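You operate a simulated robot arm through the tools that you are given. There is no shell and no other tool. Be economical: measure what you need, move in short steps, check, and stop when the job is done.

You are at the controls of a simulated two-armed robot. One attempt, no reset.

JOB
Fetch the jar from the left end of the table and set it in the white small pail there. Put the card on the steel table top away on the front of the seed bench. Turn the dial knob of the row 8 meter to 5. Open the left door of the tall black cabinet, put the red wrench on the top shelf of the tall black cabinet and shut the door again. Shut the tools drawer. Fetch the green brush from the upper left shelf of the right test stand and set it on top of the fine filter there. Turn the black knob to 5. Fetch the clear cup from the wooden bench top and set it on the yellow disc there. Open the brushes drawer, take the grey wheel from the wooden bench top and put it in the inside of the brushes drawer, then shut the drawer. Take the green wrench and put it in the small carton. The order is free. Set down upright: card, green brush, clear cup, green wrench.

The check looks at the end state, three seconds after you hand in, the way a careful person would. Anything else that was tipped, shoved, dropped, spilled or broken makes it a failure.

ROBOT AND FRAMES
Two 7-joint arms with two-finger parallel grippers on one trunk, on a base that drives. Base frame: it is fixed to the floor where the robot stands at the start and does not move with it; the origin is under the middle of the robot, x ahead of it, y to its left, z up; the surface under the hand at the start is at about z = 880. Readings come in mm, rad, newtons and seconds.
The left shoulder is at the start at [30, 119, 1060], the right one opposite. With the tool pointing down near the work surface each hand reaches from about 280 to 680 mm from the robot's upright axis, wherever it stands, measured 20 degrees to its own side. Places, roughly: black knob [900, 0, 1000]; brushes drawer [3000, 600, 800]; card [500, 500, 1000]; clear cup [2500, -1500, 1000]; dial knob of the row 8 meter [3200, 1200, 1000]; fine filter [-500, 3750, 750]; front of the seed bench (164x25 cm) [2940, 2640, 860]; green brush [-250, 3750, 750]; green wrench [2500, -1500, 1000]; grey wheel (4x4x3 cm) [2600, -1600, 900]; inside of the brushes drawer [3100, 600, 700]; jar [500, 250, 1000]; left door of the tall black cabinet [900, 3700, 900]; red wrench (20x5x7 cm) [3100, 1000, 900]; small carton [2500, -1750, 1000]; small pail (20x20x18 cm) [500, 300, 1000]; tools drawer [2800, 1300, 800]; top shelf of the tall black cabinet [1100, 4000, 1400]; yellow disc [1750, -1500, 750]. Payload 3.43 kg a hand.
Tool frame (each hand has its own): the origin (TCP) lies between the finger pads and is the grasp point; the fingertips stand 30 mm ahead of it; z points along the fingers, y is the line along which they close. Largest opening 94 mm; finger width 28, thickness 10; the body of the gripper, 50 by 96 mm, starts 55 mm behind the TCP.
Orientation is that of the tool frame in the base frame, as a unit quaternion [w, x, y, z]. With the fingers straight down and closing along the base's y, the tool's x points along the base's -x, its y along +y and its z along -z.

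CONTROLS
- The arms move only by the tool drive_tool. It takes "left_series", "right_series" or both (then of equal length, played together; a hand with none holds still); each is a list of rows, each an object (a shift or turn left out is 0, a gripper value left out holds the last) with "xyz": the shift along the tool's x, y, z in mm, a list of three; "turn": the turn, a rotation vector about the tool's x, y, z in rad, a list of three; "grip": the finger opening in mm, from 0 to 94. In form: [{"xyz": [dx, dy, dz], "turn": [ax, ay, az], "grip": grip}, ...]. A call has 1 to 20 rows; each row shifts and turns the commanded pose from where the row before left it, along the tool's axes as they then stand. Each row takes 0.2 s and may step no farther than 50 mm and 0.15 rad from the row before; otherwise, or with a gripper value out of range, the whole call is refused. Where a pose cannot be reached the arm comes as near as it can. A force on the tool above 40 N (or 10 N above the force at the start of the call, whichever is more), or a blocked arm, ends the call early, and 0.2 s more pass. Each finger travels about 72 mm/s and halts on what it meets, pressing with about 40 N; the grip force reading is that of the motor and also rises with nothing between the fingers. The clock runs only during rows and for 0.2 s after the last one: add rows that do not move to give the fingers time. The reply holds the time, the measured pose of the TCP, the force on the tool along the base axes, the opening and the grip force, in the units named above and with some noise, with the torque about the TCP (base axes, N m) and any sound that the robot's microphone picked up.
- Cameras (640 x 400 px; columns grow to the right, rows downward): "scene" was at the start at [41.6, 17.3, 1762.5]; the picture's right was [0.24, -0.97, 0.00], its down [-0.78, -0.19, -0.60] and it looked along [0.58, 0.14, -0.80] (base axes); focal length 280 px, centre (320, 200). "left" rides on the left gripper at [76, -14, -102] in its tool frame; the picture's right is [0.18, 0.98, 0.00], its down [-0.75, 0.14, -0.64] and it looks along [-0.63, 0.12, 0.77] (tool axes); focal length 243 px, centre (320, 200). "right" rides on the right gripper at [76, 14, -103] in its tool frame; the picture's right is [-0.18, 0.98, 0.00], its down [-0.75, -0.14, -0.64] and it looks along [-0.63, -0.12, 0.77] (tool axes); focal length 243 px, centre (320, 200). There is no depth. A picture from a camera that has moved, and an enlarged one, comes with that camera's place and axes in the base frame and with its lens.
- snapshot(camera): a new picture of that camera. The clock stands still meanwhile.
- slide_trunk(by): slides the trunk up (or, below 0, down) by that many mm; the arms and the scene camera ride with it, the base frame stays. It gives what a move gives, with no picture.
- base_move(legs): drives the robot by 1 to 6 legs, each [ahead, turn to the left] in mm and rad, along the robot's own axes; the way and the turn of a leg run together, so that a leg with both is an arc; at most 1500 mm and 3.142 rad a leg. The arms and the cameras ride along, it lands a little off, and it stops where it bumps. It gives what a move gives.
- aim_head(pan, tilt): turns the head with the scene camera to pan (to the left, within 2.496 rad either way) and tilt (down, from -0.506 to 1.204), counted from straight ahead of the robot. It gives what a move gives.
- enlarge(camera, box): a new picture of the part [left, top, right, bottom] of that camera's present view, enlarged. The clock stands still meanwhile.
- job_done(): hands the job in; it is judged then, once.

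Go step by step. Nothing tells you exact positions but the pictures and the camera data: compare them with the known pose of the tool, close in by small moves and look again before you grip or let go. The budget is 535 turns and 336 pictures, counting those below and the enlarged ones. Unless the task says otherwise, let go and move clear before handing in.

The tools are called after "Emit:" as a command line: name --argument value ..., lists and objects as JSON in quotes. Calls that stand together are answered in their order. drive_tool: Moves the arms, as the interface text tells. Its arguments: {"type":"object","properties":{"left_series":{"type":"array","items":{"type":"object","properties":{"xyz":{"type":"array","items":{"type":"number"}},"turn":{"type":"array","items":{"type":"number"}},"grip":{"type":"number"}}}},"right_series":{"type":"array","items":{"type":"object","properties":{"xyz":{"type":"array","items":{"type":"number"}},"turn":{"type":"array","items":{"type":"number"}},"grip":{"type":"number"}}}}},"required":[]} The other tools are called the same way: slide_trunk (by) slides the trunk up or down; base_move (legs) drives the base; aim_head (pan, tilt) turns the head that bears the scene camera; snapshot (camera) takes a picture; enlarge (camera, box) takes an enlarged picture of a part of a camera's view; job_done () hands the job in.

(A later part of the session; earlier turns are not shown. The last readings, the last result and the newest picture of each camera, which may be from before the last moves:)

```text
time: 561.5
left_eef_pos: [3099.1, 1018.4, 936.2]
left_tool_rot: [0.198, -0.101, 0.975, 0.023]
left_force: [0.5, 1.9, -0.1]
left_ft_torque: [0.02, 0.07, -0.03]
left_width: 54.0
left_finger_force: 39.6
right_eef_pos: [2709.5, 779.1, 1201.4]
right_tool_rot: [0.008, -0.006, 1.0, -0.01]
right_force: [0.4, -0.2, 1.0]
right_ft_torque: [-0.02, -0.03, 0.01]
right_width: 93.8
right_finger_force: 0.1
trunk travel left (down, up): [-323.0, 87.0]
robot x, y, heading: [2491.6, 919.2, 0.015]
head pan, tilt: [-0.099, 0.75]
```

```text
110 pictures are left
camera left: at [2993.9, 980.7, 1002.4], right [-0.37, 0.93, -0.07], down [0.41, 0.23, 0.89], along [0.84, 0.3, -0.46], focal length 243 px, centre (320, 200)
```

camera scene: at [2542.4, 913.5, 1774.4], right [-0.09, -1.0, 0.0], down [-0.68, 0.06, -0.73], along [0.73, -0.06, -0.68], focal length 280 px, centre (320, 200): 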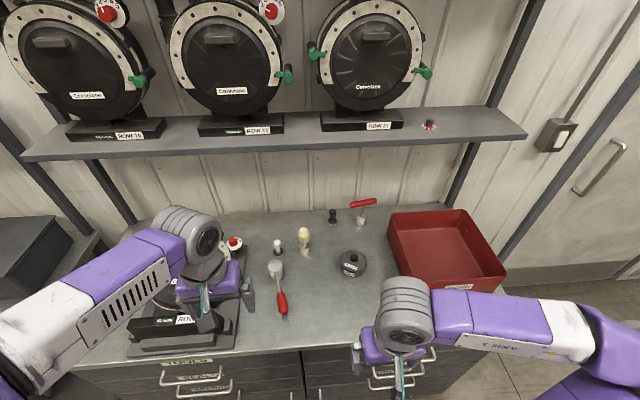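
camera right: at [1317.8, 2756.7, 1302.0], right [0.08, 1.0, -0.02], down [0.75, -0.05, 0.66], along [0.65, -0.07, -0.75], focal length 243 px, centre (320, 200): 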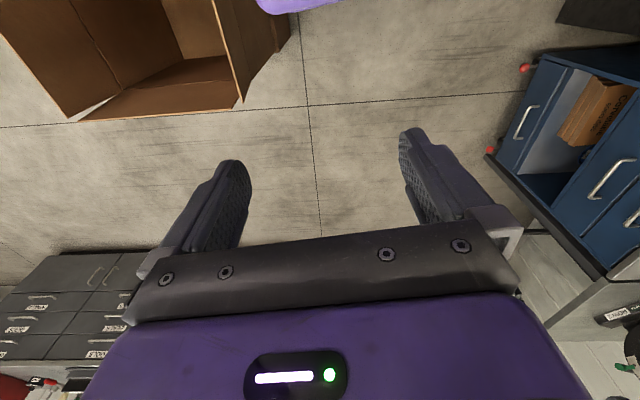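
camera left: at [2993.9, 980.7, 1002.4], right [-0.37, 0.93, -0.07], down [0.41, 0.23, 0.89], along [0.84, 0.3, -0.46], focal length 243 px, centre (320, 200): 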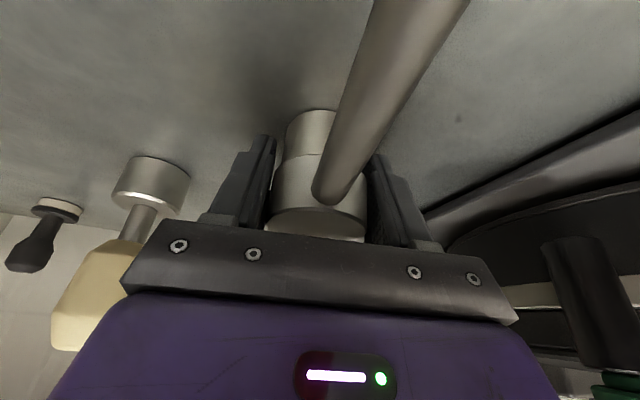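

Gripped (54 mm). I lift it clear and retract from under the shelf.

Emit:
drive_tool --left_series '[{"xyz": [-4, 0, -9.2]}, {"xyz": [-11.7, 0, -27.6]}, {"xyz": [-11.7, 0, -27.6]}, {"xyz": [-11.7, 0, -27.6]}, {"xyz": [36.8, 0, -15.6]}, {"xyz": [36.8, 0, -15.6]}, {"xyz": [36.8, 0, -15.6]}, {"xyz": [36.8, 0, -15.6]}, {"xyz": [36.8, 0, -15.6]}, {"xyz": [36.8, 0, -15.6]}, {"xyz": [-15, 0, -37]}, {"xyz": [-15, 0, -37]}, {"xyz": [-15, 0, -37]}, {}]'

Emit:
snapshot --camera "left"

Emit:
snapshot --camera "scene"

```text
time: 564.5
left_eef_pos: [2863.6, 963.8, 1153.5]
left_tool_rot: [0.197, -0.101, 0.975, 0.023]
left_force: [0.0, 0.2, -5.7]
left_ft_torque: [0.02, 0.0, -0.03]
left_width: 53.9
left_finger_force: 39.9
right_eef_pos: [2711.5, 779.4, 1201.2]
right_tool_rot: [0.008, -0.007, 1.0, -0.01]
right_force: [0.4, -0.2, 1.0]
right_ft_torque: [0.0, 0.01, 0.03]
right_width: 94.0
right_finger_force: 0.0
trunk travel left (down, up): [-323.0, 87.0]
robot x, y, heading: [2483.9, 920.8, 0.011]
head pan, tilt: [-0.099, 0.75]
```

```text
109 pictures are left
camera left: at [2758.9, 927.1, 1220.2], right [-0.37, 0.93, -0.07], down [0.41, 0.23, 0.89], along [0.84, 0.3, -0.46], focal length 243 px, centre (320, 200)
```

left: 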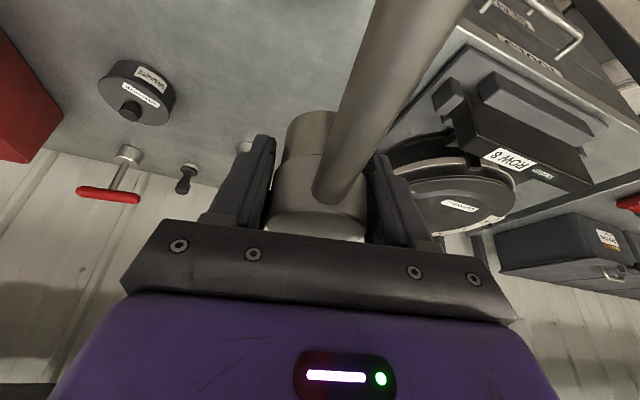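

```text
108 pictures are left
camera scene: at [2543.6, 913.0, 1774.3], right [-0.09, -1.0, 0.0], down [-0.68, 0.06, -0.73], along [0.73, -0.06, -0.68], focal length 280 px, centre (320, 200)
```

scene: 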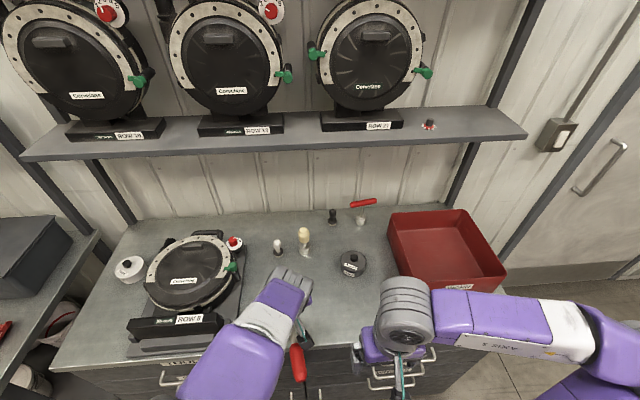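

The wrench is secure and the counter undisturbed. I drive to the cabinet by the wide route.

Emit:
base_move --legs '[[-150, 0], [0, 1.787], [1500, 0], [430, 0], [0, 0.814], [740, 0]]'

Emit:
base_move --legs '[[0, -1.041]]'

Emit:
aim_head --pan 0.3 --tilt 0.4

Emit:
snapshot --camera "scene"

```text
time: 585.3
left_eef_pos: [939.2, 3345.3, 1153.9]
left_tool_rot: [-0.031, 0.966, -0.164, -0.197]
left_force: [-0.8, -0.2, -5.6]
left_ft_torque: [0.01, 0.03, -0.03]
left_width: 53.9
left_finger_force: 40.5
right_eef_pos: [1164.2, 3424.8, 1200.7]
right_tool_rot: [-0.013, 0.965, -0.261, -0.004]
right_force: [0.5, -0.1, 0.5]
right_ft_torque: [0.0, 0.0, 0.03]
right_width: 93.9
right_finger_force: 0.1
trunk travel left (down, up): [-323.0, 87.0]
robot x, y, heading: [1279.6, 3188.5, 2.613]
head pan, tilt: [-0.099, 0.75]
```

```text
time: 588.3
left_eef_pos: [1241.8, 3562.7, 1154.3]
left_tool_rot: [-0.125, 0.756, -0.623, -0.155]
left_force: [0.6, -0.1, -5.7]
left_ft_torque: [0.05, 0.02, -0.01]
left_width: 54.0
left_finger_force: 39.9
right_eef_pos: [1425.7, 3410.6, 1200.8]
right_tool_rot: [-0.013, 0.708, -0.706, 0.002]
right_force: [0.2, 0.3, 0.1]
right_ft_torque: [0.04, 0.0, -0.04]
right_width: 94.0
right_finger_force: 0.1
trunk travel left (down, up): [-323.0, 87.0]
robot x, y, heading: [1280.6, 3190.1, 1.578]
head pan, tilt: [-0.099, 0.75]
```

```text
time: 589.2
left_eef_pos: [1240.8, 3563.6, 1152.3]
left_tool_rot: [-0.124, 0.757, -0.622, -0.155]
left_force: [0.5, -0.2, -5.3]
left_ft_torque: [0.03, 0.07, -0.01]
left_width: 53.9
left_finger_force: 40.1
right_eef_pos: [1426.3, 3408.5, 1201.3]
right_tool_rot: [-0.013, 0.708, -0.706, 0.002]
right_force: [0.3, -0.4, 0.2]
right_ft_torque: [0.01, 0.03, -0.02]
right_width: 93.6
right_finger_force: 0.1
trunk travel left (down, up): [-323.0, 87.0]
robot x, y, heading: [1281.2, 3194.0, 1.574]
head pan, tilt: [0.3, 0.4]
```

```text
107 pictures are left
camera scene: at [1253.5, 3248.1, 1805.4], right [0.95, 0.3, 0.0], down [0.12, -0.37, -0.92], along [-0.27, 0.88, -0.39], focal length 280 px, centre (320, 200)
```

scene: 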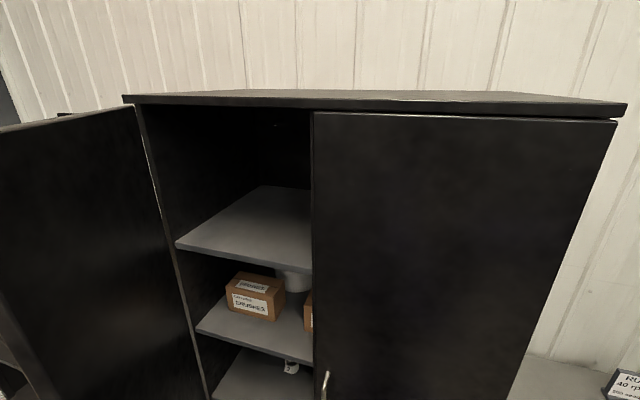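

To place the wrench with its handle inside, I'll stand closer at about (1170,3320). I raise the trunk fully and re-approach with a small lateral shift.

Emit:
slide_trunk --by 85

Emit:
base_move --legs '[[-225, 0], [0, 0.5], [225, 0], [0, -0.5]]'

Emit:
snapshot --camera "scene"

```text
time: 590.4
left_eef_pos: [1240.5, 3563.6, 1238.7]
left_tool_rot: [-0.124, 0.757, -0.622, -0.155]
left_force: [0.1, -0.3, -5.7]
left_ft_torque: [-0.01, 0.04, -0.02]
left_width: 53.8
left_finger_force: 39.7
right_eef_pos: [1424.0, 3408.8, 1285.5]
right_tool_rot: [-0.012, 0.708, -0.706, 0.002]
right_force: [0.2, 0.0, -0.8]
right_ft_torque: [-0.01, 0.02, 0.01]
right_width: 93.9
right_finger_force: 0.0
trunk travel left (down, up): [-408.0, 2.0]
robot x, y, heading: [1278.8, 3186.4, 1.571]
head pan, tilt: [0.3, 0.4]
```

```text
time: 596.3
left_eef_pos: [1130.1, 3534.3, 1238.7]
left_tool_rot: [-0.123, 0.758, -0.622, -0.155]
left_force: [0.2, 0.0, -5.8]
left_ft_torque: [0.07, 0.01, -0.03]
left_width: 53.8
left_finger_force: 39.9
right_eef_pos: [1314.0, 3381.0, 1285.9]
right_tool_rot: [-0.013, 0.708, -0.707, 0.002]
right_force: [0.2, -0.6, 0.4]
right_ft_torque: [-0.01, 0.04, 0.01]
right_width: 94.1
right_finger_force: 0.0
trunk travel left (down, up): [-408.0, 2.0]
robot x, y, heading: [1168.8, 3159.4, 1.577]
head pan, tilt: [0.3, 0.4]
```

```text
106 pictures are left
camera scene: at [1141.9, 3219.0, 1890.5], right [0.95, 0.3, 0.0], down [0.12, -0.37, -0.92], along [-0.28, 0.88, -0.39], focal length 280 px, centre (320, 200)
```

scene: 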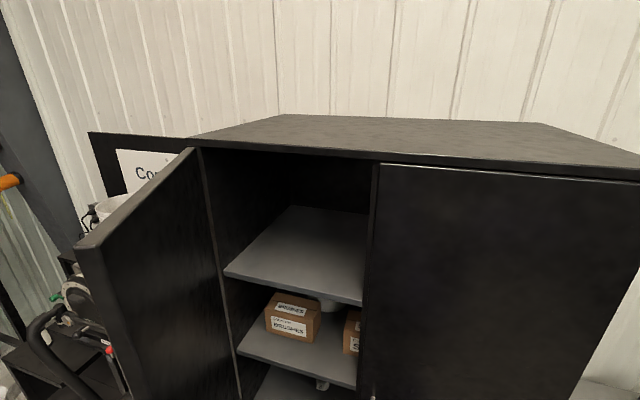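

I rotate the hand 90° clockwise about the vertical (handle to the left) and raise it to shelf height.

Emit:
drive_tool --left_series '[{"turn": [0.0545, 0, 0.129]}, {"turn": [0.0545, 0, 0.129]}, {"turn": [0.0545, 0, 0.129]}, {"turn": [0.0545, 0, 0.129]}, {"turn": [0.0545, 0, 0.129]}, {"turn": [0.0545, 0, 0.129]}, {"turn": [0.0545, 0, 0.129]}, {"turn": [0.0545, 0, 0.129]}, {"turn": [0.0545, 0, 0.129]}, {"turn": [0.0545, 0, 0.129]}, {"turn": [0.0545, 0, 0.129]}, {}]'

Emit:
drive_tool --left_series '[{"xyz": [-15.6, 0, -36.8]}, {"xyz": [-15.6, 0, -36.8]}, {"xyz": [-15.6, 0, -36.8]}, {"xyz": [-15.6, 0, -36.8]}, {"xyz": [-15.6, 0, -36.8]}, {"xyz": [-15.6, 0, -36.8]}, {}]'

Emit:
snapshot --camera "scene"

```text
time: 598.9
left_eef_pos: [1131.1, 3533.8, 1239.5]
left_tool_rot: [0.195, -0.111, 0.974, 0.023]
left_force: [-0.4, -0.6, -5.4]
left_ft_torque: [-0.01, -0.06, -0.01]
left_width: 54.0
left_finger_force: 39.2
right_eef_pos: [1313.6, 3379.7, 1287.4]
right_tool_rot: [-0.012, 0.708, -0.707, 0.001]
right_force: [-0.2, 0.2, -0.4]
right_ft_torque: [-0.01, 0.0, -0.01]
right_width: 94.1
right_finger_force: 0.0
trunk travel left (down, up): [-408.0, 2.0]
robot x, y, heading: [1166.0, 3159.4, 1.576]
head pan, tilt: [0.3, 0.4]
```

```text
time: 600.5
left_eef_pos: [1130.0, 3533.6, 1476.9]
left_tool_rot: [0.194, -0.111, 0.974, 0.022]
left_force: [0.2, 0.5, -5.6]
left_ft_torque: [0.03, -0.03, 0.01]
left_width: 53.9
left_finger_force: 40.0
right_eef_pos: [1312.8, 3379.3, 1286.5]
right_tool_rot: [0.013, -0.707, 0.707, -0.001]
right_force: [0.0, 0.0, 0.3]
right_ft_torque: [0.01, 0.02, 0.03]
right_width: 94.0
right_finger_force: 0.1
trunk travel left (down, up): [-408.0, 2.0]
robot x, y, heading: [1167.7, 3163.1, 1.579]
head pan, tilt: [0.3, 0.4]
```

```text
105 pictures are left
camera scene: at [1141.6, 3219.4, 1890.5], right [0.95, 0.3, 0.0], down [0.12, -0.37, -0.92], along [-0.28, 0.88, -0.39], focal length 280 px, centre (320, 200)
```

scene: 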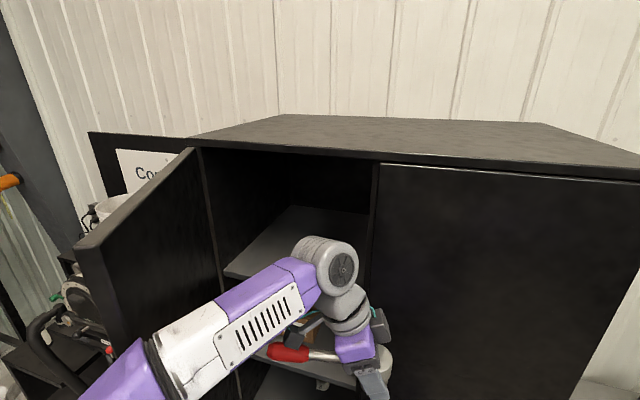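

Emit:
aim_head --pan 0.9 --tilt 0.9

Emit:
snapshot --camera "scene"

```text
time: 601.5
left_eef_pos: [1132.5, 3533.8, 1476.2]
left_tool_rot: [0.194, -0.111, 0.974, 0.023]
left_force: [-0.5, -0.3, -6.8]
left_ft_torque: [0.01, -0.03, -0.01]
left_width: 53.9
left_finger_force: 40.0
right_eef_pos: [1312.7, 3380.0, 1285.4]
right_tool_rot: [-0.013, 0.708, -0.707, 0.002]
right_force: [0.2, -0.1, -0.1]
right_ft_torque: [-0.01, 0.0, 0.02]
right_width: 94.0
right_finger_force: 0.0
trunk travel left (down, up): [-408.0, 2.0]
robot x, y, heading: [1168.4, 3163.6, 1.571]
head pan, tilt: [0.901, 0.901]
```

```text
104 pictures are left
camera scene: at [1110.2, 3177.6, 1847.5], right [0.62, 0.79, 0.0], down [0.62, -0.48, -0.62], along [-0.49, 0.38, -0.78], focal length 280 px, centre (320, 200)
```

scene: 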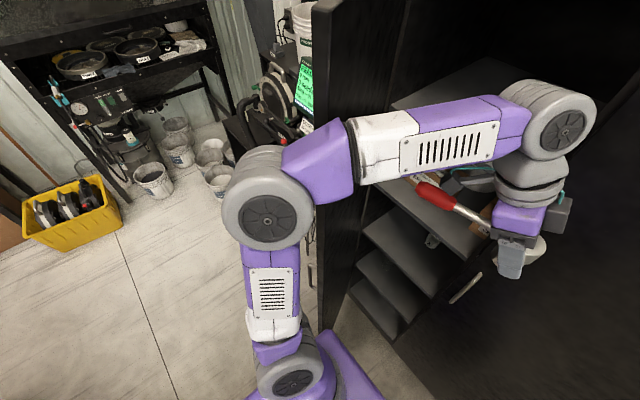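

The left forearm would catch the door's edge; the door must open wider first. I back off, move the left hand (with the wrench) aside, and will push the door further with the right hand.

Emit:
base_move --legs '[[-200, 0]]'

Emit:
drive_tool --left_series '[{"xyz": [40, -14.3, 0.9]}, {"xyz": [40, -14.3, 0.9]}, {"xyz": [40, -14.3, 0.9]}, {"xyz": [40, -14.3, 0.9]}, {"xyz": [40, -14.3, 0.9]}, {"xyz": [40, -14.3, 0.9]}, {"xyz": [40, -14.3, 0.9]}, {"xyz": [35, -14.3, 0.9]}, {}]'

Emit:
base_move --legs '[[0, 0.43], [110, 0]]'

Emit:
aim_head --pan 0.0 --tilt 0.8

Emit:
snapshot --camera "scene"

```text
time: 603.1
left_eef_pos: [1131.0, 3341.9, 1477.0]
left_tool_rot: [0.195, -0.113, 0.974, 0.023]
left_force: [-0.4, -0.8, -6.2]
left_ft_torque: [0.02, -0.02, 0.0]
left_width: 53.6
left_finger_force: 40.5
right_eef_pos: [1314.0, 3189.6, 1285.9]
right_tool_rot: [-0.013, 0.709, -0.705, 0.003]
right_force: [-0.6, -0.2, -0.3]
right_ft_torque: [0.0, 0.03, 0.0]
right_width: 93.8
right_finger_force: 0.1
trunk travel left (down, up): [-408.0, 2.0]
robot x, y, heading: [1175.1, 2970.1, 1.575]
head pan, tilt: [0.901, 0.901]
```

```text
time: 605.1
left_eef_pos: [879.5, 3165.2, 1348.6]
left_tool_rot: [0.194, -0.112, 0.974, 0.023]
left_force: [1.1, 0.0, -5.0]
left_ft_torque: [-0.03, -0.02, 0.0]
left_width: 54.0
left_finger_force: 39.6
right_eef_pos: [1314.2, 3189.4, 1285.2]
right_tool_rot: [-0.013, 0.709, -0.705, 0.002]
right_force: [-0.9, 0.1, -0.6]
right_ft_torque: [-0.02, 0.01, 0.02]
right_width: 94.1
right_finger_force: 0.1
trunk travel left (down, up): [-408.0, 2.0]
robot x, y, heading: [1171.5, 2967.8, 1.577]
head pan, tilt: [0.901, 0.901]
```

```text
time: 607.6
left_eef_pos: [777.3, 3119.1, 1347.9]
left_tool_rot: [0.185, -0.324, 0.926, 0.065]
left_force: [-1.0, -0.1, -5.7]
left_ft_torque: [0.05, -0.02, 0.02]
left_width: 53.9
left_finger_force: 39.7
right_eef_pos: [1159.6, 3325.3, 1284.5]
right_tool_rot: [-0.014, 0.846, -0.534, -0.001]
right_force: [-0.4, 0.5, -0.4]
right_ft_torque: [-0.02, 0.01, 0.02]
right_width: 94.0
right_finger_force: 0.2
trunk travel left (down, up): [-408.0, 2.0]
robot x, y, heading: [1124.6, 3066.9, 2.017]
head pan, tilt: [0.901, 0.901]
```

```text
time: 608.8
left_eef_pos: [776.3, 3119.7, 1347.1]
left_tool_rot: [0.185, -0.323, 0.926, 0.065]
left_force: [0.4, 0.0, -5.3]
left_ft_torque: [0.03, -0.03, 0.02]
left_width: 53.8
left_finger_force: 40.2
right_eef_pos: [1158.3, 3325.6, 1286.2]
right_tool_rot: [-0.013, 0.846, -0.532, -0.001]
right_force: [0.2, 0.3, 1.0]
right_ft_torque: [0.03, 0.0, 0.0]
right_width: 94.0
right_finger_force: 0.0
trunk travel left (down, up): [-408.0, 2.0]
robot x, y, heading: [1123.6, 3069.5, 2.02]
head pan, tilt: [0.0, 0.799]
```

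```text
103 pictures are left
camera scene: at [1101.0, 3111.7, 1855.4], right [0.9, 0.43, 0.0], down [0.31, -0.65, -0.7], along [-0.3, 0.63, -0.72], focal length 280 px, centre (320, 200)
```

scene: 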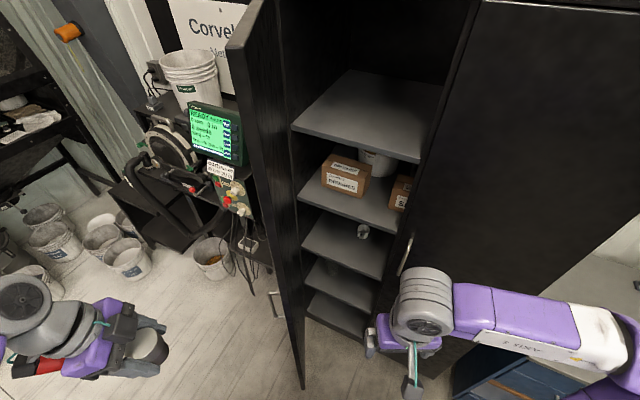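

I put the closed right hand inside the opening, then push the door's inner face leftward.

Emit:
drive_tool --right_series '[{"xyz": [-37, 25, 27], "grip": 0}, {"xyz": [-37, 26, 27]}, {"xyz": [-37, 26, 27]}, {"xyz": [-37, 26, 27]}, {"xyz": [-37, 26, 27]}, {}]'

Emit:
drive_tool --right_series '[{"xyz": [0, 15, 0]}, {"xyz": [0, 15, 0]}, {"xyz": [0, 15, 0]}, {"xyz": [0, 12, 0]}, {"xyz": [0, 12, 0]}, {"xyz": [0, 12, 0]}, {"xyz": [0, 12, 0]}, {"xyz": [0, 12, 0]}, {"xyz": [0, 12, 0]}, {"xyz": [0, 12, 0]}, {}]'

Emit:
snapshot --camera "scene"

```text
refused: row 1 steps farther than a row can; nothing moved
```

```text
time: 611.2
left_eef_pos: [776.5, 3119.0, 1347.5]
left_tool_rot: [0.185, -0.323, 0.926, 0.065]
left_force: [0.2, -0.3, -5.3]
left_ft_torque: [0.03, -0.03, 0.0]
left_width: 53.7
left_finger_force: 40.5
right_eef_pos: [1044.1, 3270.1, 1285.2]
right_tool_rot: [-0.014, 0.845, -0.534, -0.001]
right_force: [-0.1, -0.2, -1.0]
right_ft_torque: [0.0, -0.02, -0.01]
right_width: 93.9
right_finger_force: 0.0
trunk travel left (down, up): [-408.0, 2.0]
robot x, y, heading: [1123.9, 3068.9, 2.016]
head pan, tilt: [0.0, 0.799]
```

```text
102 pictures are left
camera scene: at [1101.8, 3111.5, 1855.4], right [0.9, 0.43, 0.0], down [0.31, -0.65, -0.7], along [-0.3, 0.63, -0.72], focal length 280 px, centre (320, 200)
```

scene: 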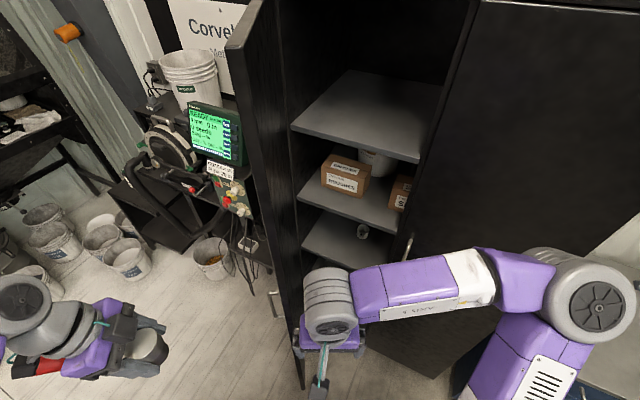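

Emit:
drive_tool --right_series '[{"xyz": [-38, 0, 27], "grip": 0}, {"xyz": [-38, 0, 27]}, {"xyz": [-38, 0, 27]}, {"xyz": [-38, 0, 27]}, {"xyz": [-37, 0, 27]}, {}]'

Emit:
snapshot --camera "scene"

```text
time: 612.6
left_eef_pos: [776.7, 3119.9, 1347.7]
left_tool_rot: [0.184, -0.324, 0.926, 0.065]
left_force: [0.1, 0.7, -5.0]
left_ft_torque: [0.05, -0.03, 0.0]
left_width: 53.6
left_finger_force: 39.5
right_eef_pos: [966.5, 3445.9, 1149.7]
right_tool_rot: [-0.014, 0.846, -0.533, -0.001]
right_force: [0.2, -0.4, 0.4]
right_ft_torque: [0.01, 0.0, 0.03]
right_width: 0.4
right_finger_force: 32.8
trunk travel left (down, up): [-408.0, 2.0]
robot x, y, heading: [1121.1, 3065.8, 2.022]
head pan, tilt: [0.0, 0.799]
```

```text
101 pictures are left
camera scene: at [1101.9, 3110.5, 1855.5], right [0.9, 0.43, 0.0], down [0.31, -0.65, -0.7], along [-0.3, 0.63, -0.72], focal length 280 px, centre (320, 200)
```

scene: 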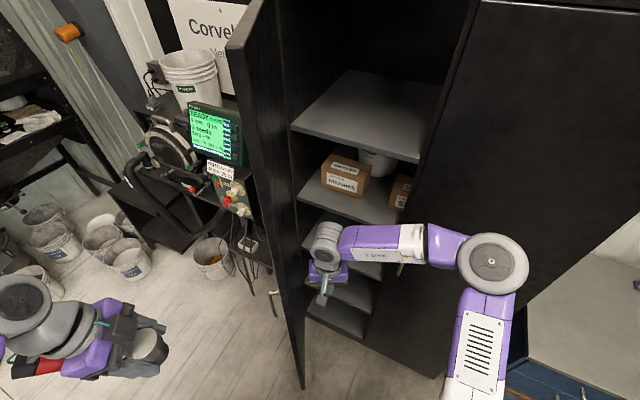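

Right hand is inside the opening. Now I push the door outward to the left.

Emit:
drive_tool --right_series '[{"xyz": [0, 15, 0]}, {"xyz": [0, 15, 0]}, {"xyz": [0, 15, 0]}, {"xyz": [0, 12, 0]}, {"xyz": [0, 12, 0]}, {"xyz": [0, 12, 0]}, {"xyz": [0, 12, 0]}, {"xyz": [0, 12, 0]}, {"xyz": [0, 12, 0]}, {"xyz": [0, 12, 0]}, {"xyz": [0, 12, 0]}, {"xyz": [0, 12, 0]}, {}]'

Emit:
snapshot --camera "scene"

```text
time: 615.4
left_eef_pos: [775.9, 3119.9, 1348.2]
left_tool_rot: [0.185, -0.323, 0.926, 0.065]
left_force: [0.4, -0.2, -5.6]
left_ft_torque: [0.07, 0.02, 0.02]
left_width: 53.8
left_finger_force: 40.4
right_eef_pos: [824.7, 3376.9, 1147.3]
right_tool_rot: [-0.013, 0.847, -0.532, -0.001]
right_force: [0.2, 0.1, -0.6]
right_ft_torque: [0.02, -0.03, 0.02]
right_width: 0.2
right_finger_force: 33.1
trunk travel left (down, up): [-408.0, 2.0]
robot x, y, heading: [1125.3, 3063.4, 2.021]
head pan, tilt: [0.0, 0.799]
```

```text
100 pictures are left
camera scene: at [1101.7, 3111.5, 1855.4], right [0.9, 0.43, 0.0], down [0.31, -0.65, -0.7], along [-0.3, 0.63, -0.72], focal length 280 px, centre (320, 200)
```

scene: 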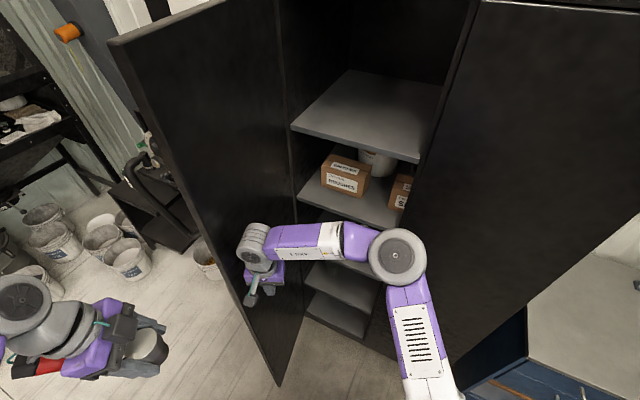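

Emit:
drive_tool --right_series '[{"xyz": [0, 12, 0]}, {"xyz": [0, 12, 0]}, {"xyz": [0, 12, 0]}, {"xyz": [0, 12, 0]}, {}]'

Emit:
drive_tool --right_series '[{"xyz": [0, -30, 0]}, {"xyz": [0, -40, 0]}, {"xyz": [0, -40, -10]}, {"xyz": [30, -35, -10]}, {"xyz": [40, -25, -15]}, {"xyz": [40, -20, -15]}, {"xyz": [40, -20, -15]}, {"xyz": [40, -20, -15]}, {}]'

Emit:
snapshot --camera "scene"

```text
time: 616.6
left_eef_pos: [776.4, 3119.7, 1347.2]
left_tool_rot: [0.184, -0.323, 0.926, 0.064]
left_force: [-0.5, 0.1, -5.1]
left_ft_torque: [0.07, 0.0, 0.01]
left_width: 53.5
left_finger_force: 40.1
right_eef_pos: [783.4, 3356.4, 1146.3]
right_tool_rot: [-0.013, 0.846, -0.533, 0.0]
right_force: [0.0, 0.0, 0.3]
right_ft_torque: [-0.02, 0.01, 0.01]
right_width: 0.0
right_finger_force: 32.7
trunk travel left (down, up): [-408.0, 2.0]
robot x, y, heading: [1124.8, 3066.5, 2.018]
head pan, tilt: [0.0, 0.799]
```

```text
time: 618.6
left_eef_pos: [774.5, 3121.0, 1347.9]
left_tool_rot: [0.185, -0.324, 0.926, 0.064]
left_force: [0.7, 0.3, -5.0]
left_ft_torque: [0.05, -0.06, -0.01]
left_width: 53.8
left_finger_force: 39.5
right_eef_pos: [1071.9, 3282.7, 1228.0]
right_tool_rot: [-0.013, 0.845, -0.534, 0.0]
right_force: [-1.0, 0.6, 0.5]
right_ft_torque: [-0.05, -0.02, -0.02]
right_width: 0.0
right_finger_force: 32.9
trunk travel left (down, up): [-408.0, 2.0]
robot x, y, heading: [1125.2, 3068.6, 2.022]
head pan, tilt: [0.0, 0.799]
```

```text
99 pictures are left
camera scene: at [1100.0, 3113.0, 1855.3], right [0.9, 0.43, 0.0], down [0.31, -0.65, -0.7], along [-0.3, 0.63, -0.72], focal length 280 px, centre (320, 200)
```

scene: 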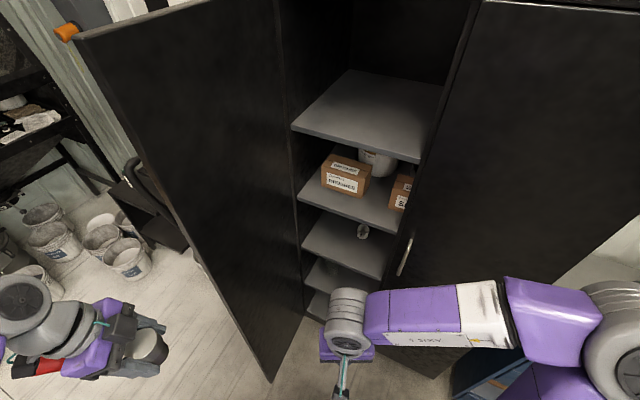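

The door now stands at ~90°. I reposition the base straight in front, and bring the wrench back to shelf height ahead of the robot.

Emit:
base_move --legs '[[-100, 0], [0, -0.445]]'

Emit:
drive_tool --left_series '[{"xyz": [-36.4, 23.2, -9.3]}, {"xyz": [-36.4, 23.2, -9.3]}, {"xyz": [-36.4, 23.2, -9.3]}, {"xyz": [-36.4, 23.2, -9.3]}, {"xyz": [-36.4, 23.2, -9.3]}, {"xyz": [-36.4, 23.2, -9.3]}, {}]' --right_series '[{"xyz": [20, -30, 0]}, {"xyz": [20, -30, 0]}, {"xyz": [10, -30, 0]}, {}, {}, {}, {}]'

Emit:
aim_head --pan 0.4 --tilt 0.5

Emit:
snapshot --camera "scene"

```text
time: 621.0
left_eef_pos: [875.7, 3171.9, 1347.7]
left_tool_rot: [0.195, -0.112, 0.974, 0.023]
left_force: [0.3, -0.6, -5.5]
left_ft_torque: [0.01, -0.02, 0.02]
left_width: 53.5
left_finger_force: 40.1
right_eef_pos: [1216.0, 3191.1, 1228.3]
right_tool_rot: [0.013, -0.707, 0.707, -0.001]
right_force: [-0.4, 0.7, 0.0]
right_ft_torque: [0.03, 0.01, 0.02]
right_width: 0.1
right_finger_force: 32.8
trunk travel left (down, up): [-408.0, 2.0]
robot x, y, heading: [1167.4, 2971.9, 1.572]
head pan, tilt: [0.0, 0.799]
```

```text
time: 622.6
left_eef_pos: [1018.3, 3347.7, 1481.5]
left_tool_rot: [0.196, -0.111, 0.974, 0.021]
left_force: [-0.3, 0.0, -4.8]
left_ft_torque: [0.08, -0.07, -0.01]
left_width: 53.7
left_finger_force: 39.7
right_eef_pos: [1293.4, 3172.9, 1261.8]
right_tool_rot: [-0.014, 0.707, -0.707, 0.002]
right_force: [-1.0, -0.7, 0.2]
right_ft_torque: [0.01, -0.02, 0.02]
right_width: 0.1
right_finger_force: 32.6
right hand out of reach, approached as far as the arm can: row 1, 2, 3
trunk travel left (down, up): [-408.0, 2.0]
robot x, y, heading: [1167.9, 2971.7, 1.574]
head pan, tilt: [0.0, 0.799]
```

```text
time: 623.5
left_eef_pos: [1019.0, 3348.7, 1481.4]
left_tool_rot: [0.195, -0.112, 0.974, 0.022]
left_force: [-1.4, -0.1, -5.3]
left_ft_torque: [0.01, 0.0, -0.01]
left_width: 53.7
left_finger_force: 39.5
right_eef_pos: [1293.7, 3172.7, 1259.9]
right_tool_rot: [-0.013, 0.708, -0.706, 0.002]
right_force: [-0.5, -0.1, -0.2]
right_ft_torque: [0.04, 0.0, -0.01]
right_width: 0.0
right_finger_force: 33.3
trunk travel left (down, up): [-408.0, 2.0]
robot x, y, heading: [1168.1, 2978.7, 1.577]
head pan, tilt: [0.4, 0.499]
```

```text
98 pictures are left
camera scene: at [1132.7, 3027.4, 1881.3], right [0.92, 0.39, 0.0], down [0.19, -0.44, -0.88], along [-0.34, 0.81, -0.48], focal length 280 px, centre (320, 200)
```

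scene: 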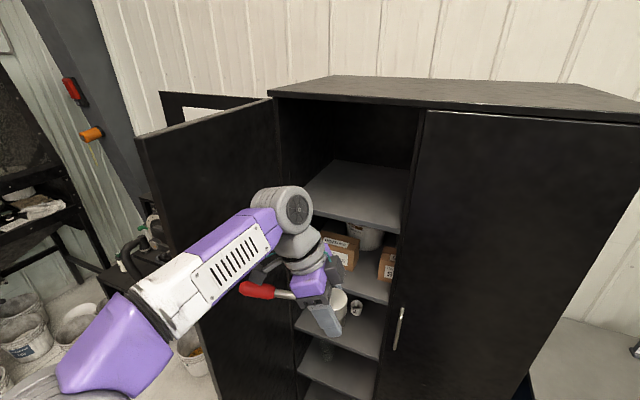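

Emit:
base_move --legs '[[220, 0]]'

Emit:
aim_head --pan 0.7 --tilt 0.6

Emit:
snapshot --camera "scene"

Emit:
snapshot --camera "left"

```text
time: 625.2
left_eef_pos: [1019.1, 3572.8, 1481.1]
left_tool_rot: [0.196, -0.111, 0.974, 0.023]
left_force: [0.2, -0.1, -4.5]
left_ft_torque: [0.04, -0.03, -0.02]
left_width: 53.6
left_finger_force: 40.0
right_eef_pos: [1293.6, 3397.3, 1262.0]
right_tool_rot: [-0.012, 0.707, -0.707, 0.002]
right_force: [1.0, 0.3, 0.0]
right_ft_torque: [0.0, 0.01, 0.02]
right_width: 0.0
right_finger_force: 33.1
trunk travel left (down, up): [-408.0, 2.0]
robot x, y, heading: [1168.3, 3197.1, 1.575]
head pan, tilt: [0.4, 0.499]
```

```text
time: 626.0
left_eef_pos: [1019.7, 3573.5, 1481.7]
left_tool_rot: [0.194, -0.111, 0.974, 0.022]
left_force: [0.0, -0.7, -5.3]
left_ft_torque: [0.02, -0.02, -0.03]
left_width: 53.5
left_finger_force: 40.2
right_eef_pos: [1292.7, 3397.5, 1261.3]
right_tool_rot: [0.013, -0.706, 0.708, -0.002]
right_force: [-0.1, -0.3, 0.2]
right_ft_torque: [0.01, 0.01, 0.02]
right_width: 0.0
right_finger_force: 32.9
trunk travel left (down, up): [-408.0, 2.0]
robot x, y, heading: [1165.9, 3200.3, 1.573]
head pan, tilt: [0.7, 0.6]
```

```text
97 pictures are left
camera scene: at [1110.4, 3235.6, 1872.3], right [0.76, 0.64, 0.0], down [0.36, -0.43, -0.83], along [-0.53, 0.63, -0.56], focal length 280 px, centre (320, 200)
```

scene: 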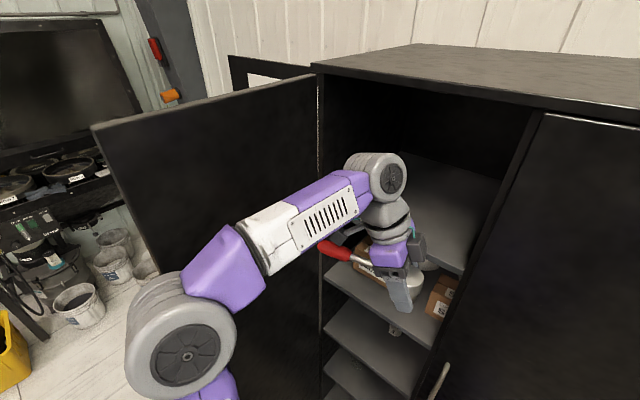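

```text
96 pictures are left
camera left: at [916.4, 3533.7, 1548.6], right [-0.39, 0.92, -0.07], down [0.41, 0.24, 0.88], along [0.83, 0.31, -0.46], focal length 243 px, centre (320, 200)
```

left: 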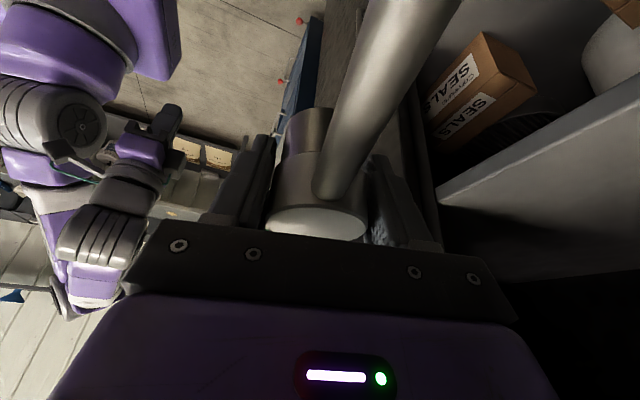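

From geometry the wrench bottom is ~33 mm above the shelf level. I lower 16 mm and drive forward so the hand enters the cabinet.

Emit:
drive_tool --left_series '[{"xyz": [6.2, 0, 14.7]}, {}]'

Emit:
base_move --legs '[[110, 0]]'

Emit:
snapshot --camera "scene"

Emit:
snapshot --camera "left"

```text
time: 626.6
left_eef_pos: [1021.1, 3570.7, 1464.3]
left_tool_rot: [0.195, -0.11, 0.974, 0.022]
left_force: [-0.8, 0.5, -4.7]
left_ft_torque: [0.01, -0.04, 0.01]
left_width: 53.7
left_finger_force: 40.3
right_eef_pos: [1293.4, 3397.6, 1262.1]
right_tool_rot: [0.013, -0.706, 0.708, -0.001]
right_force: [0.5, 0.2, 0.5]
right_ft_torque: [-0.02, -0.03, 0.01]
right_width: 0.0
right_finger_force: 32.8
trunk travel left (down, up): [-408.0, 2.0]
robot x, y, heading: [1168.6, 3196.0, 1.572]
head pan, tilt: [0.7, 0.6]
```

```text
time: 627.8
left_eef_pos: [1018.6, 3678.2, 1464.2]
left_tool_rot: [0.196, -0.111, 0.974, 0.023]
left_force: [-0.7, 0.1, -5.6]
left_ft_torque: [0.01, -0.04, 0.01]
left_width: 53.6
left_finger_force: 39.5
right_eef_pos: [1292.4, 3506.7, 1260.5]
right_tool_rot: [-0.013, 0.707, -0.707, 0.002]
right_force: [0.5, 0.1, 0.1]
right_ft_torque: [-0.01, -0.02, 0.02]
right_width: 0.1
right_finger_force: 33.5
trunk travel left (down, up): [-408.0, 2.0]
robot x, y, heading: [1167.9, 3307.3, 1.572]
head pan, tilt: [0.7, 0.6]
```

```text
95 pictures are left
camera scene: at [1110.0, 3343.0, 1872.3], right [0.76, 0.65, 0.0], down [0.37, -0.43, -0.83], along [-0.53, 0.63, -0.56], focal length 280 px, centre (320, 200)
```

scene: 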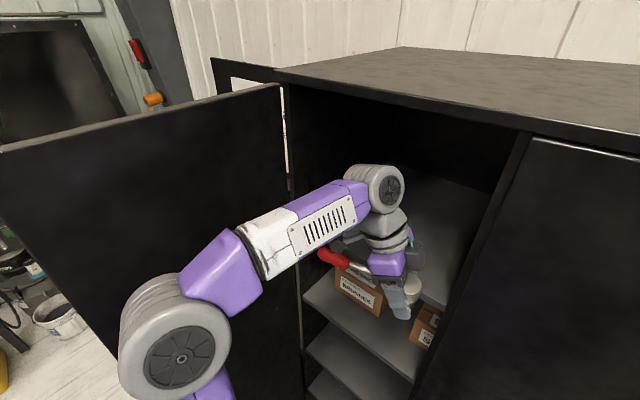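

```text
94 pictures are left
camera left: at [915.8, 3639.4, 1531.2], right [-0.39, 0.92, -0.07], down [0.41, 0.24, 0.88], along [0.83, 0.31, -0.46], focal length 243 px, centre (320, 200)
```

left: 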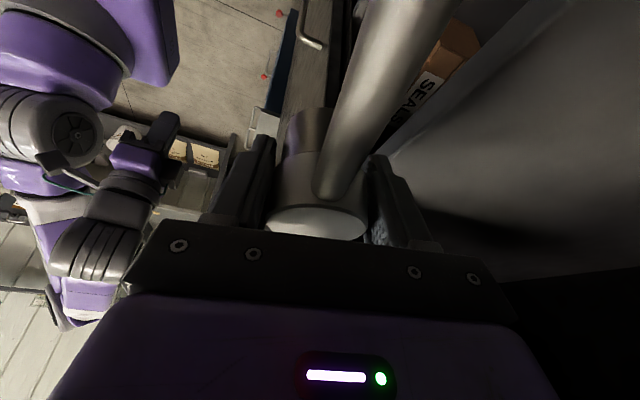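

Emit:
drive_tool --left_series '[{"xyz": [2, 25, -1]}, {"xyz": [2, 25, -1]}, {"xyz": [4, 25, -1.5]}, {"xyz": [4, 25, -1.5]}, {"xyz": [0, 21, 0]}, {}]'

Emit:
snapshot --camera "left"

Emit:
snapshot --camera "scene"

```text
time: 629.2
left_eef_pos: [978.5, 3793.4, 1464.1]
left_tool_rot: [0.196, -0.111, 0.974, 0.023]
left_force: [-0.3, -0.6, -5.8]
left_ft_torque: [0.04, 0.0, 0.02]
left_width: 53.8
left_finger_force: 40.2
right_eef_pos: [1291.2, 3504.1, 1261.5]
right_tool_rot: [-0.014, 0.707, -0.707, 0.002]
right_force: [0.6, -0.2, -0.7]
right_ft_torque: [0.05, 0.02, 0.02]
right_width: 0.3
right_finger_force: 33.4
trunk travel left (down, up): [-408.0, 2.0]
robot x, y, heading: [1167.6, 3305.4, 1.575]
head pan, tilt: [0.7, 0.6]
```

```text
93 pictures are left
camera left: at [875.7, 3754.0, 1530.5], right [-0.39, 0.92, -0.07], down [0.41, 0.24, 0.88], along [0.83, 0.31, -0.46], focal length 243 px, centre (320, 200)
```

left: 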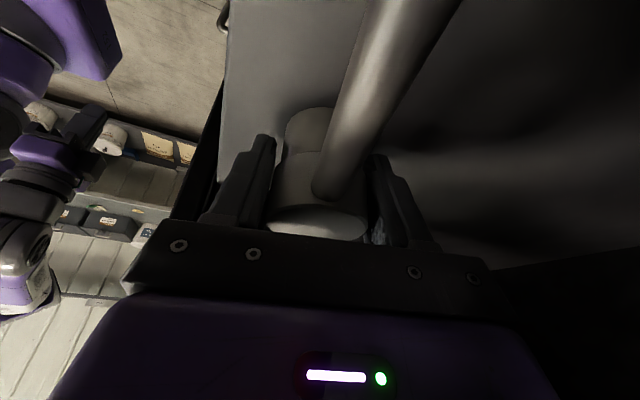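

```text
92 pictures are left
camera scene: at [1109.9, 3343.1, 1872.3], right [0.76, 0.65, 0.0], down [0.37, -0.43, -0.83], along [-0.53, 0.63, -0.56], focal length 280 px, centre (320, 200)
```

scene: 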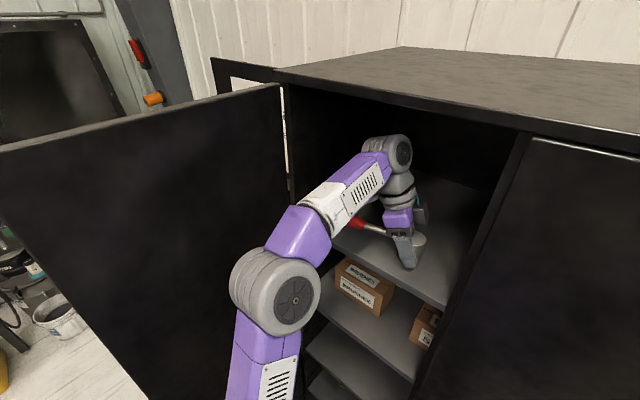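

The wrench is over the shelf. I go 18 mm deeper and lower until contact.

Emit:
drive_tool --left_series '[{"xyz": [-3.7, 17.5, 1.5]}, {"xyz": [2.3, 0, 5.5]}, {"xyz": [1.6, 0, 3.7]}, {"xyz": [1.6, 0, 3.7]}, {}]'

```text
time: 630.4
left_eef_pos: [981.5, 3810.7, 1454.7]
left_tool_rot: [0.197, -0.11, 0.974, 0.027]
left_force: [-0.2, 4.3, 29.2]
left_ft_torque: [-0.02, -0.08, -0.07]
left_width: 53.6
left_finger_force: 39.6
right_eef_pos: [1293.1, 3504.3, 1261.8]
right_tool_rot: [0.013, -0.707, 0.707, -0.002]
right_force: [0.6, -0.2, -1.1]
right_ft_torque: [0.01, 0.01, 0.0]
right_width: 0.1
right_finger_force: 33.3
trunk travel left (down, up): [-408.0, 2.0]
robot x, y, heading: [1168.4, 3306.5, 1.577]
head pan, tilt: [0.7, 0.6]
```

Contact. I relieve the load, open the fingers, and rise carefully (limited headroom under the cabinet top).

Emit:
drive_tool --left_series '[{"xyz": [-1.9, 0, -4.6]}, {"grip": 70}, {"grip": 85}, {"grip": 94}, {}]'

Emit:
drive_tool --left_series '[{"xyz": [-3.9, 0, -9.2]}, {"xyz": [-3.9, 0, -9.2]}, {"xyz": [-3.9, 0, -9.2]}, {"xyz": [-3.9, 0, -9.2]}, {}]'

Emit:
snapshot --camera "scene"

Emit:
snapshot --camera "left"

```text
time: 631.6
left_eef_pos: [979.6, 3813.2, 1455.0]
left_tool_rot: [0.195, -0.112, 0.974, 0.022]
left_force: [-0.3, 0.4, 0.7]
left_ft_torque: [0.01, 0.02, 0.01]
left_width: 93.9
left_finger_force: 0.0
right_eef_pos: [1292.1, 3505.5, 1261.0]
right_tool_rot: [-0.014, 0.707, -0.707, 0.003]
right_force: [-0.2, 0.4, -0.1]
right_ft_torque: [-0.01, 0.05, -0.01]
right_width: 0.2
right_finger_force: 32.7
trunk travel left (down, up): [-408.0, 2.0]
robot x, y, heading: [1165.8, 3306.6, 1.571]
head pan, tilt: [0.7, 0.6]
```

```text
time: 632.8
left_eef_pos: [979.3, 3812.3, 1495.2]
left_tool_rot: [0.195, -0.111, 0.974, 0.022]
left_force: [-0.5, -0.5, 0.2]
left_ft_torque: [0.03, -0.05, 0.02]
left_width: 94.1
left_finger_force: 0.1
right_eef_pos: [1292.3, 3505.9, 1261.3]
right_tool_rot: [0.013, -0.707, 0.707, -0.003]
right_force: [1.0, -0.4, -0.2]
right_ft_torque: [0.04, 0.0, 0.01]
right_width: 0.1
right_finger_force: 32.5
trunk travel left (down, up): [-408.0, 2.0]
robot x, y, heading: [1168.7, 3308.0, 1.574]
head pan, tilt: [0.7, 0.6]
```

```text
91 pictures are left
camera scene: at [1110.1, 3343.5, 1872.3], right [0.76, 0.65, 0.0], down [0.37, -0.43, -0.83], along [-0.53, 0.63, -0.56], focal length 280 px, centre (320, 200)
```

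scene: 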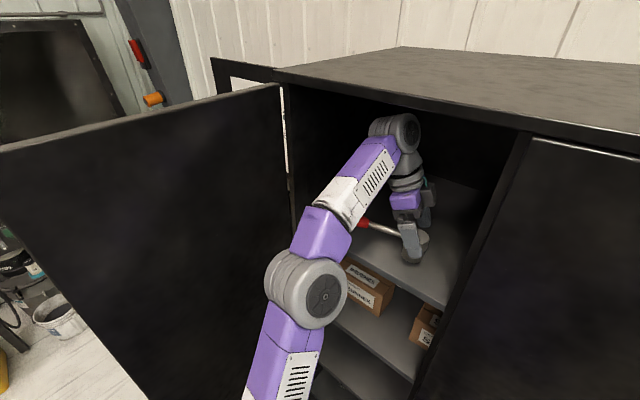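

```text
90 pictures are left
camera left: at [876.1, 3772.8, 1562.4], right [-0.39, 0.92, -0.07], down [0.41, 0.24, 0.88], along [0.83, 0.31, -0.46], focal length 243 px, centre (320, 200)
```

left: 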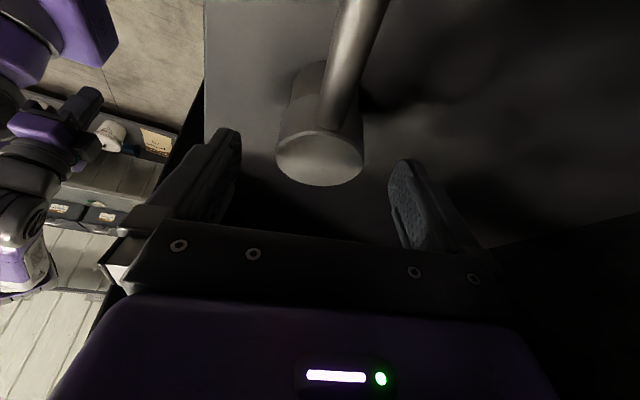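

Headroom is tight, so I tilt the open hand forward a bit (lowering the wrist), then rise further.

Emit:
drive_tool --left_series '[{"turn": [0, -0.1, 0]}, {"turn": [0, -0.1, 0]}, {"turn": [0, -0.1, 0]}, {}]'

Emit:
drive_tool --left_series '[{"xyz": [-6.4, 0, -7.6]}, {"xyz": [-6.4, 0, -7.6]}, {"xyz": [-6.4, 0, -7.6]}, {"xyz": [-5, 0, -6]}, {}]'

Emit:
snapshot --camera "left"

Emit:
enlarge --camera "scene" --box '[300, 80, 520, 300]'

```text
time: 633.8
left_eef_pos: [979.9, 3812.2, 1495.6]
left_tool_rot: [0.339, -0.108, 0.934, 0.04]
left_force: [-0.3, -0.2, -0.3]
left_ft_torque: [-0.01, -0.03, 0.0]
left_width: 94.1
left_finger_force: 0.1
right_eef_pos: [1292.3, 3506.1, 1261.6]
right_tool_rot: [-0.013, 0.707, -0.707, 0.002]
right_force: [0.3, 0.3, 0.1]
right_ft_torque: [0.0, 0.0, 0.03]
right_width: 0.0
right_finger_force: 33.0
trunk travel left (down, up): [-408.0, 2.0]
robot x, y, heading: [1165.9, 3309.2, 1.576]
head pan, tilt: [0.7, 0.6]
```

```text
time: 635.0
left_eef_pos: [978.8, 3810.9, 1531.5]
left_tool_rot: [0.337, -0.106, 0.935, 0.039]
left_force: [-0.7, -0.6, 1.2]
left_ft_torque: [-0.03, 0.02, -0.03]
left_width: 94.0
left_finger_force: 0.0
right_eef_pos: [1292.5, 3505.8, 1261.8]
right_tool_rot: [-0.013, 0.707, -0.707, 0.002]
right_force: [0.4, -0.4, 0.0]
right_ft_torque: [0.02, -0.03, 0.03]
right_width: 0.0
right_finger_force: 33.0
trunk travel left (down, up): [-408.0, 2.0]
robot x, y, heading: [1165.7, 3307.2, 1.576]
head pan, tilt: [0.7, 0.6]
```

```text
89 pictures are left
camera left: at [861.7, 3769.5, 1563.9], right [-0.36, 0.93, -0.12], down [0.13, 0.17, 0.98], along [0.92, 0.34, -0.18], focal length 243 px, centre (320, 200)
```

left: 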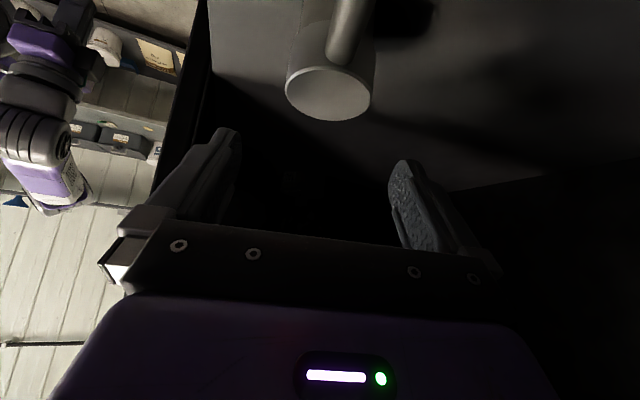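

```text
1.82 times, centred on (410, 190) of scene
camera zoom: at [1110.1, 3343.5, 1872.3], right [0.76, 0.65, 0.0], down [0.37, -0.43, -0.83], along [-0.53, 0.63, -0.56], focal length 508 px, centre (156, 218)
```

zoom: 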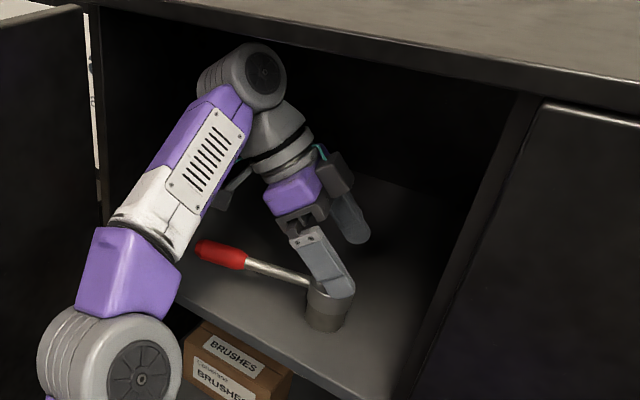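

Fingertips are ~20 mm above the wrench head and the wrench rests fully on the shelf. I back straight out.

Emit:
base_move --legs '[[-330, 0]]'

Emit:
aim_head --pan 0.3 --tilt 0.5

Emit:
snapshot --camera "scene"

```text
time: 637.1
left_eef_pos: [982.3, 3490.9, 1532.7]
left_tool_rot: [0.34, -0.102, 0.934, 0.038]
left_force: [0.1, 0.3, -0.1]
left_ft_torque: [-0.02, -0.04, -0.04]
left_width: 93.9
left_finger_force: 0.0
right_eef_pos: [1293.1, 3181.5, 1260.3]
right_tool_rot: [0.013, -0.703, 0.711, -0.002]
right_force: [0.5, -0.5, 0.0]
right_ft_torque: [0.0, -0.03, -0.02]
right_width: 0.0
right_finger_force: 33.3
trunk travel left (down, up): [-408.0, 2.0]
robot x, y, heading: [1168.3, 2983.0, 1.571]
head pan, tilt: [0.7, 0.6]
```

```text
time: 638.0
left_eef_pos: [983.6, 3491.7, 1532.5]
left_tool_rot: [0.338, -0.103, 0.935, 0.037]
left_force: [-0.3, -0.2, -0.1]
left_ft_torque: [0.02, -0.01, -0.03]
left_width: 93.9
left_finger_force: 0.1
right_eef_pos: [1292.9, 3182.4, 1261.6]
right_tool_rot: [0.013, -0.704, 0.71, -0.002]
right_force: [1.1, 0.0, -0.3]
right_ft_torque: [-0.01, 0.0, 0.01]
right_width: 0.0
right_finger_force: 33.0
trunk travel left (down, up): [-408.0, 2.0]
robot x, y, heading: [1166.9, 2982.7, 1.571]
head pan, tilt: [0.3, 0.499]
```

```text
87 pictures are left
camera scene: at [1140.2, 3040.3, 1881.3], right [0.96, 0.29, 0.0], down [0.14, -0.46, -0.88], along [-0.26, 0.84, -0.48], focal length 280 px, centre (320, 200)
```

scene: 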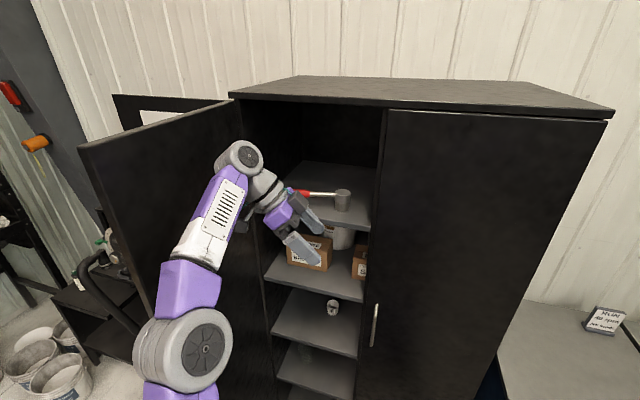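

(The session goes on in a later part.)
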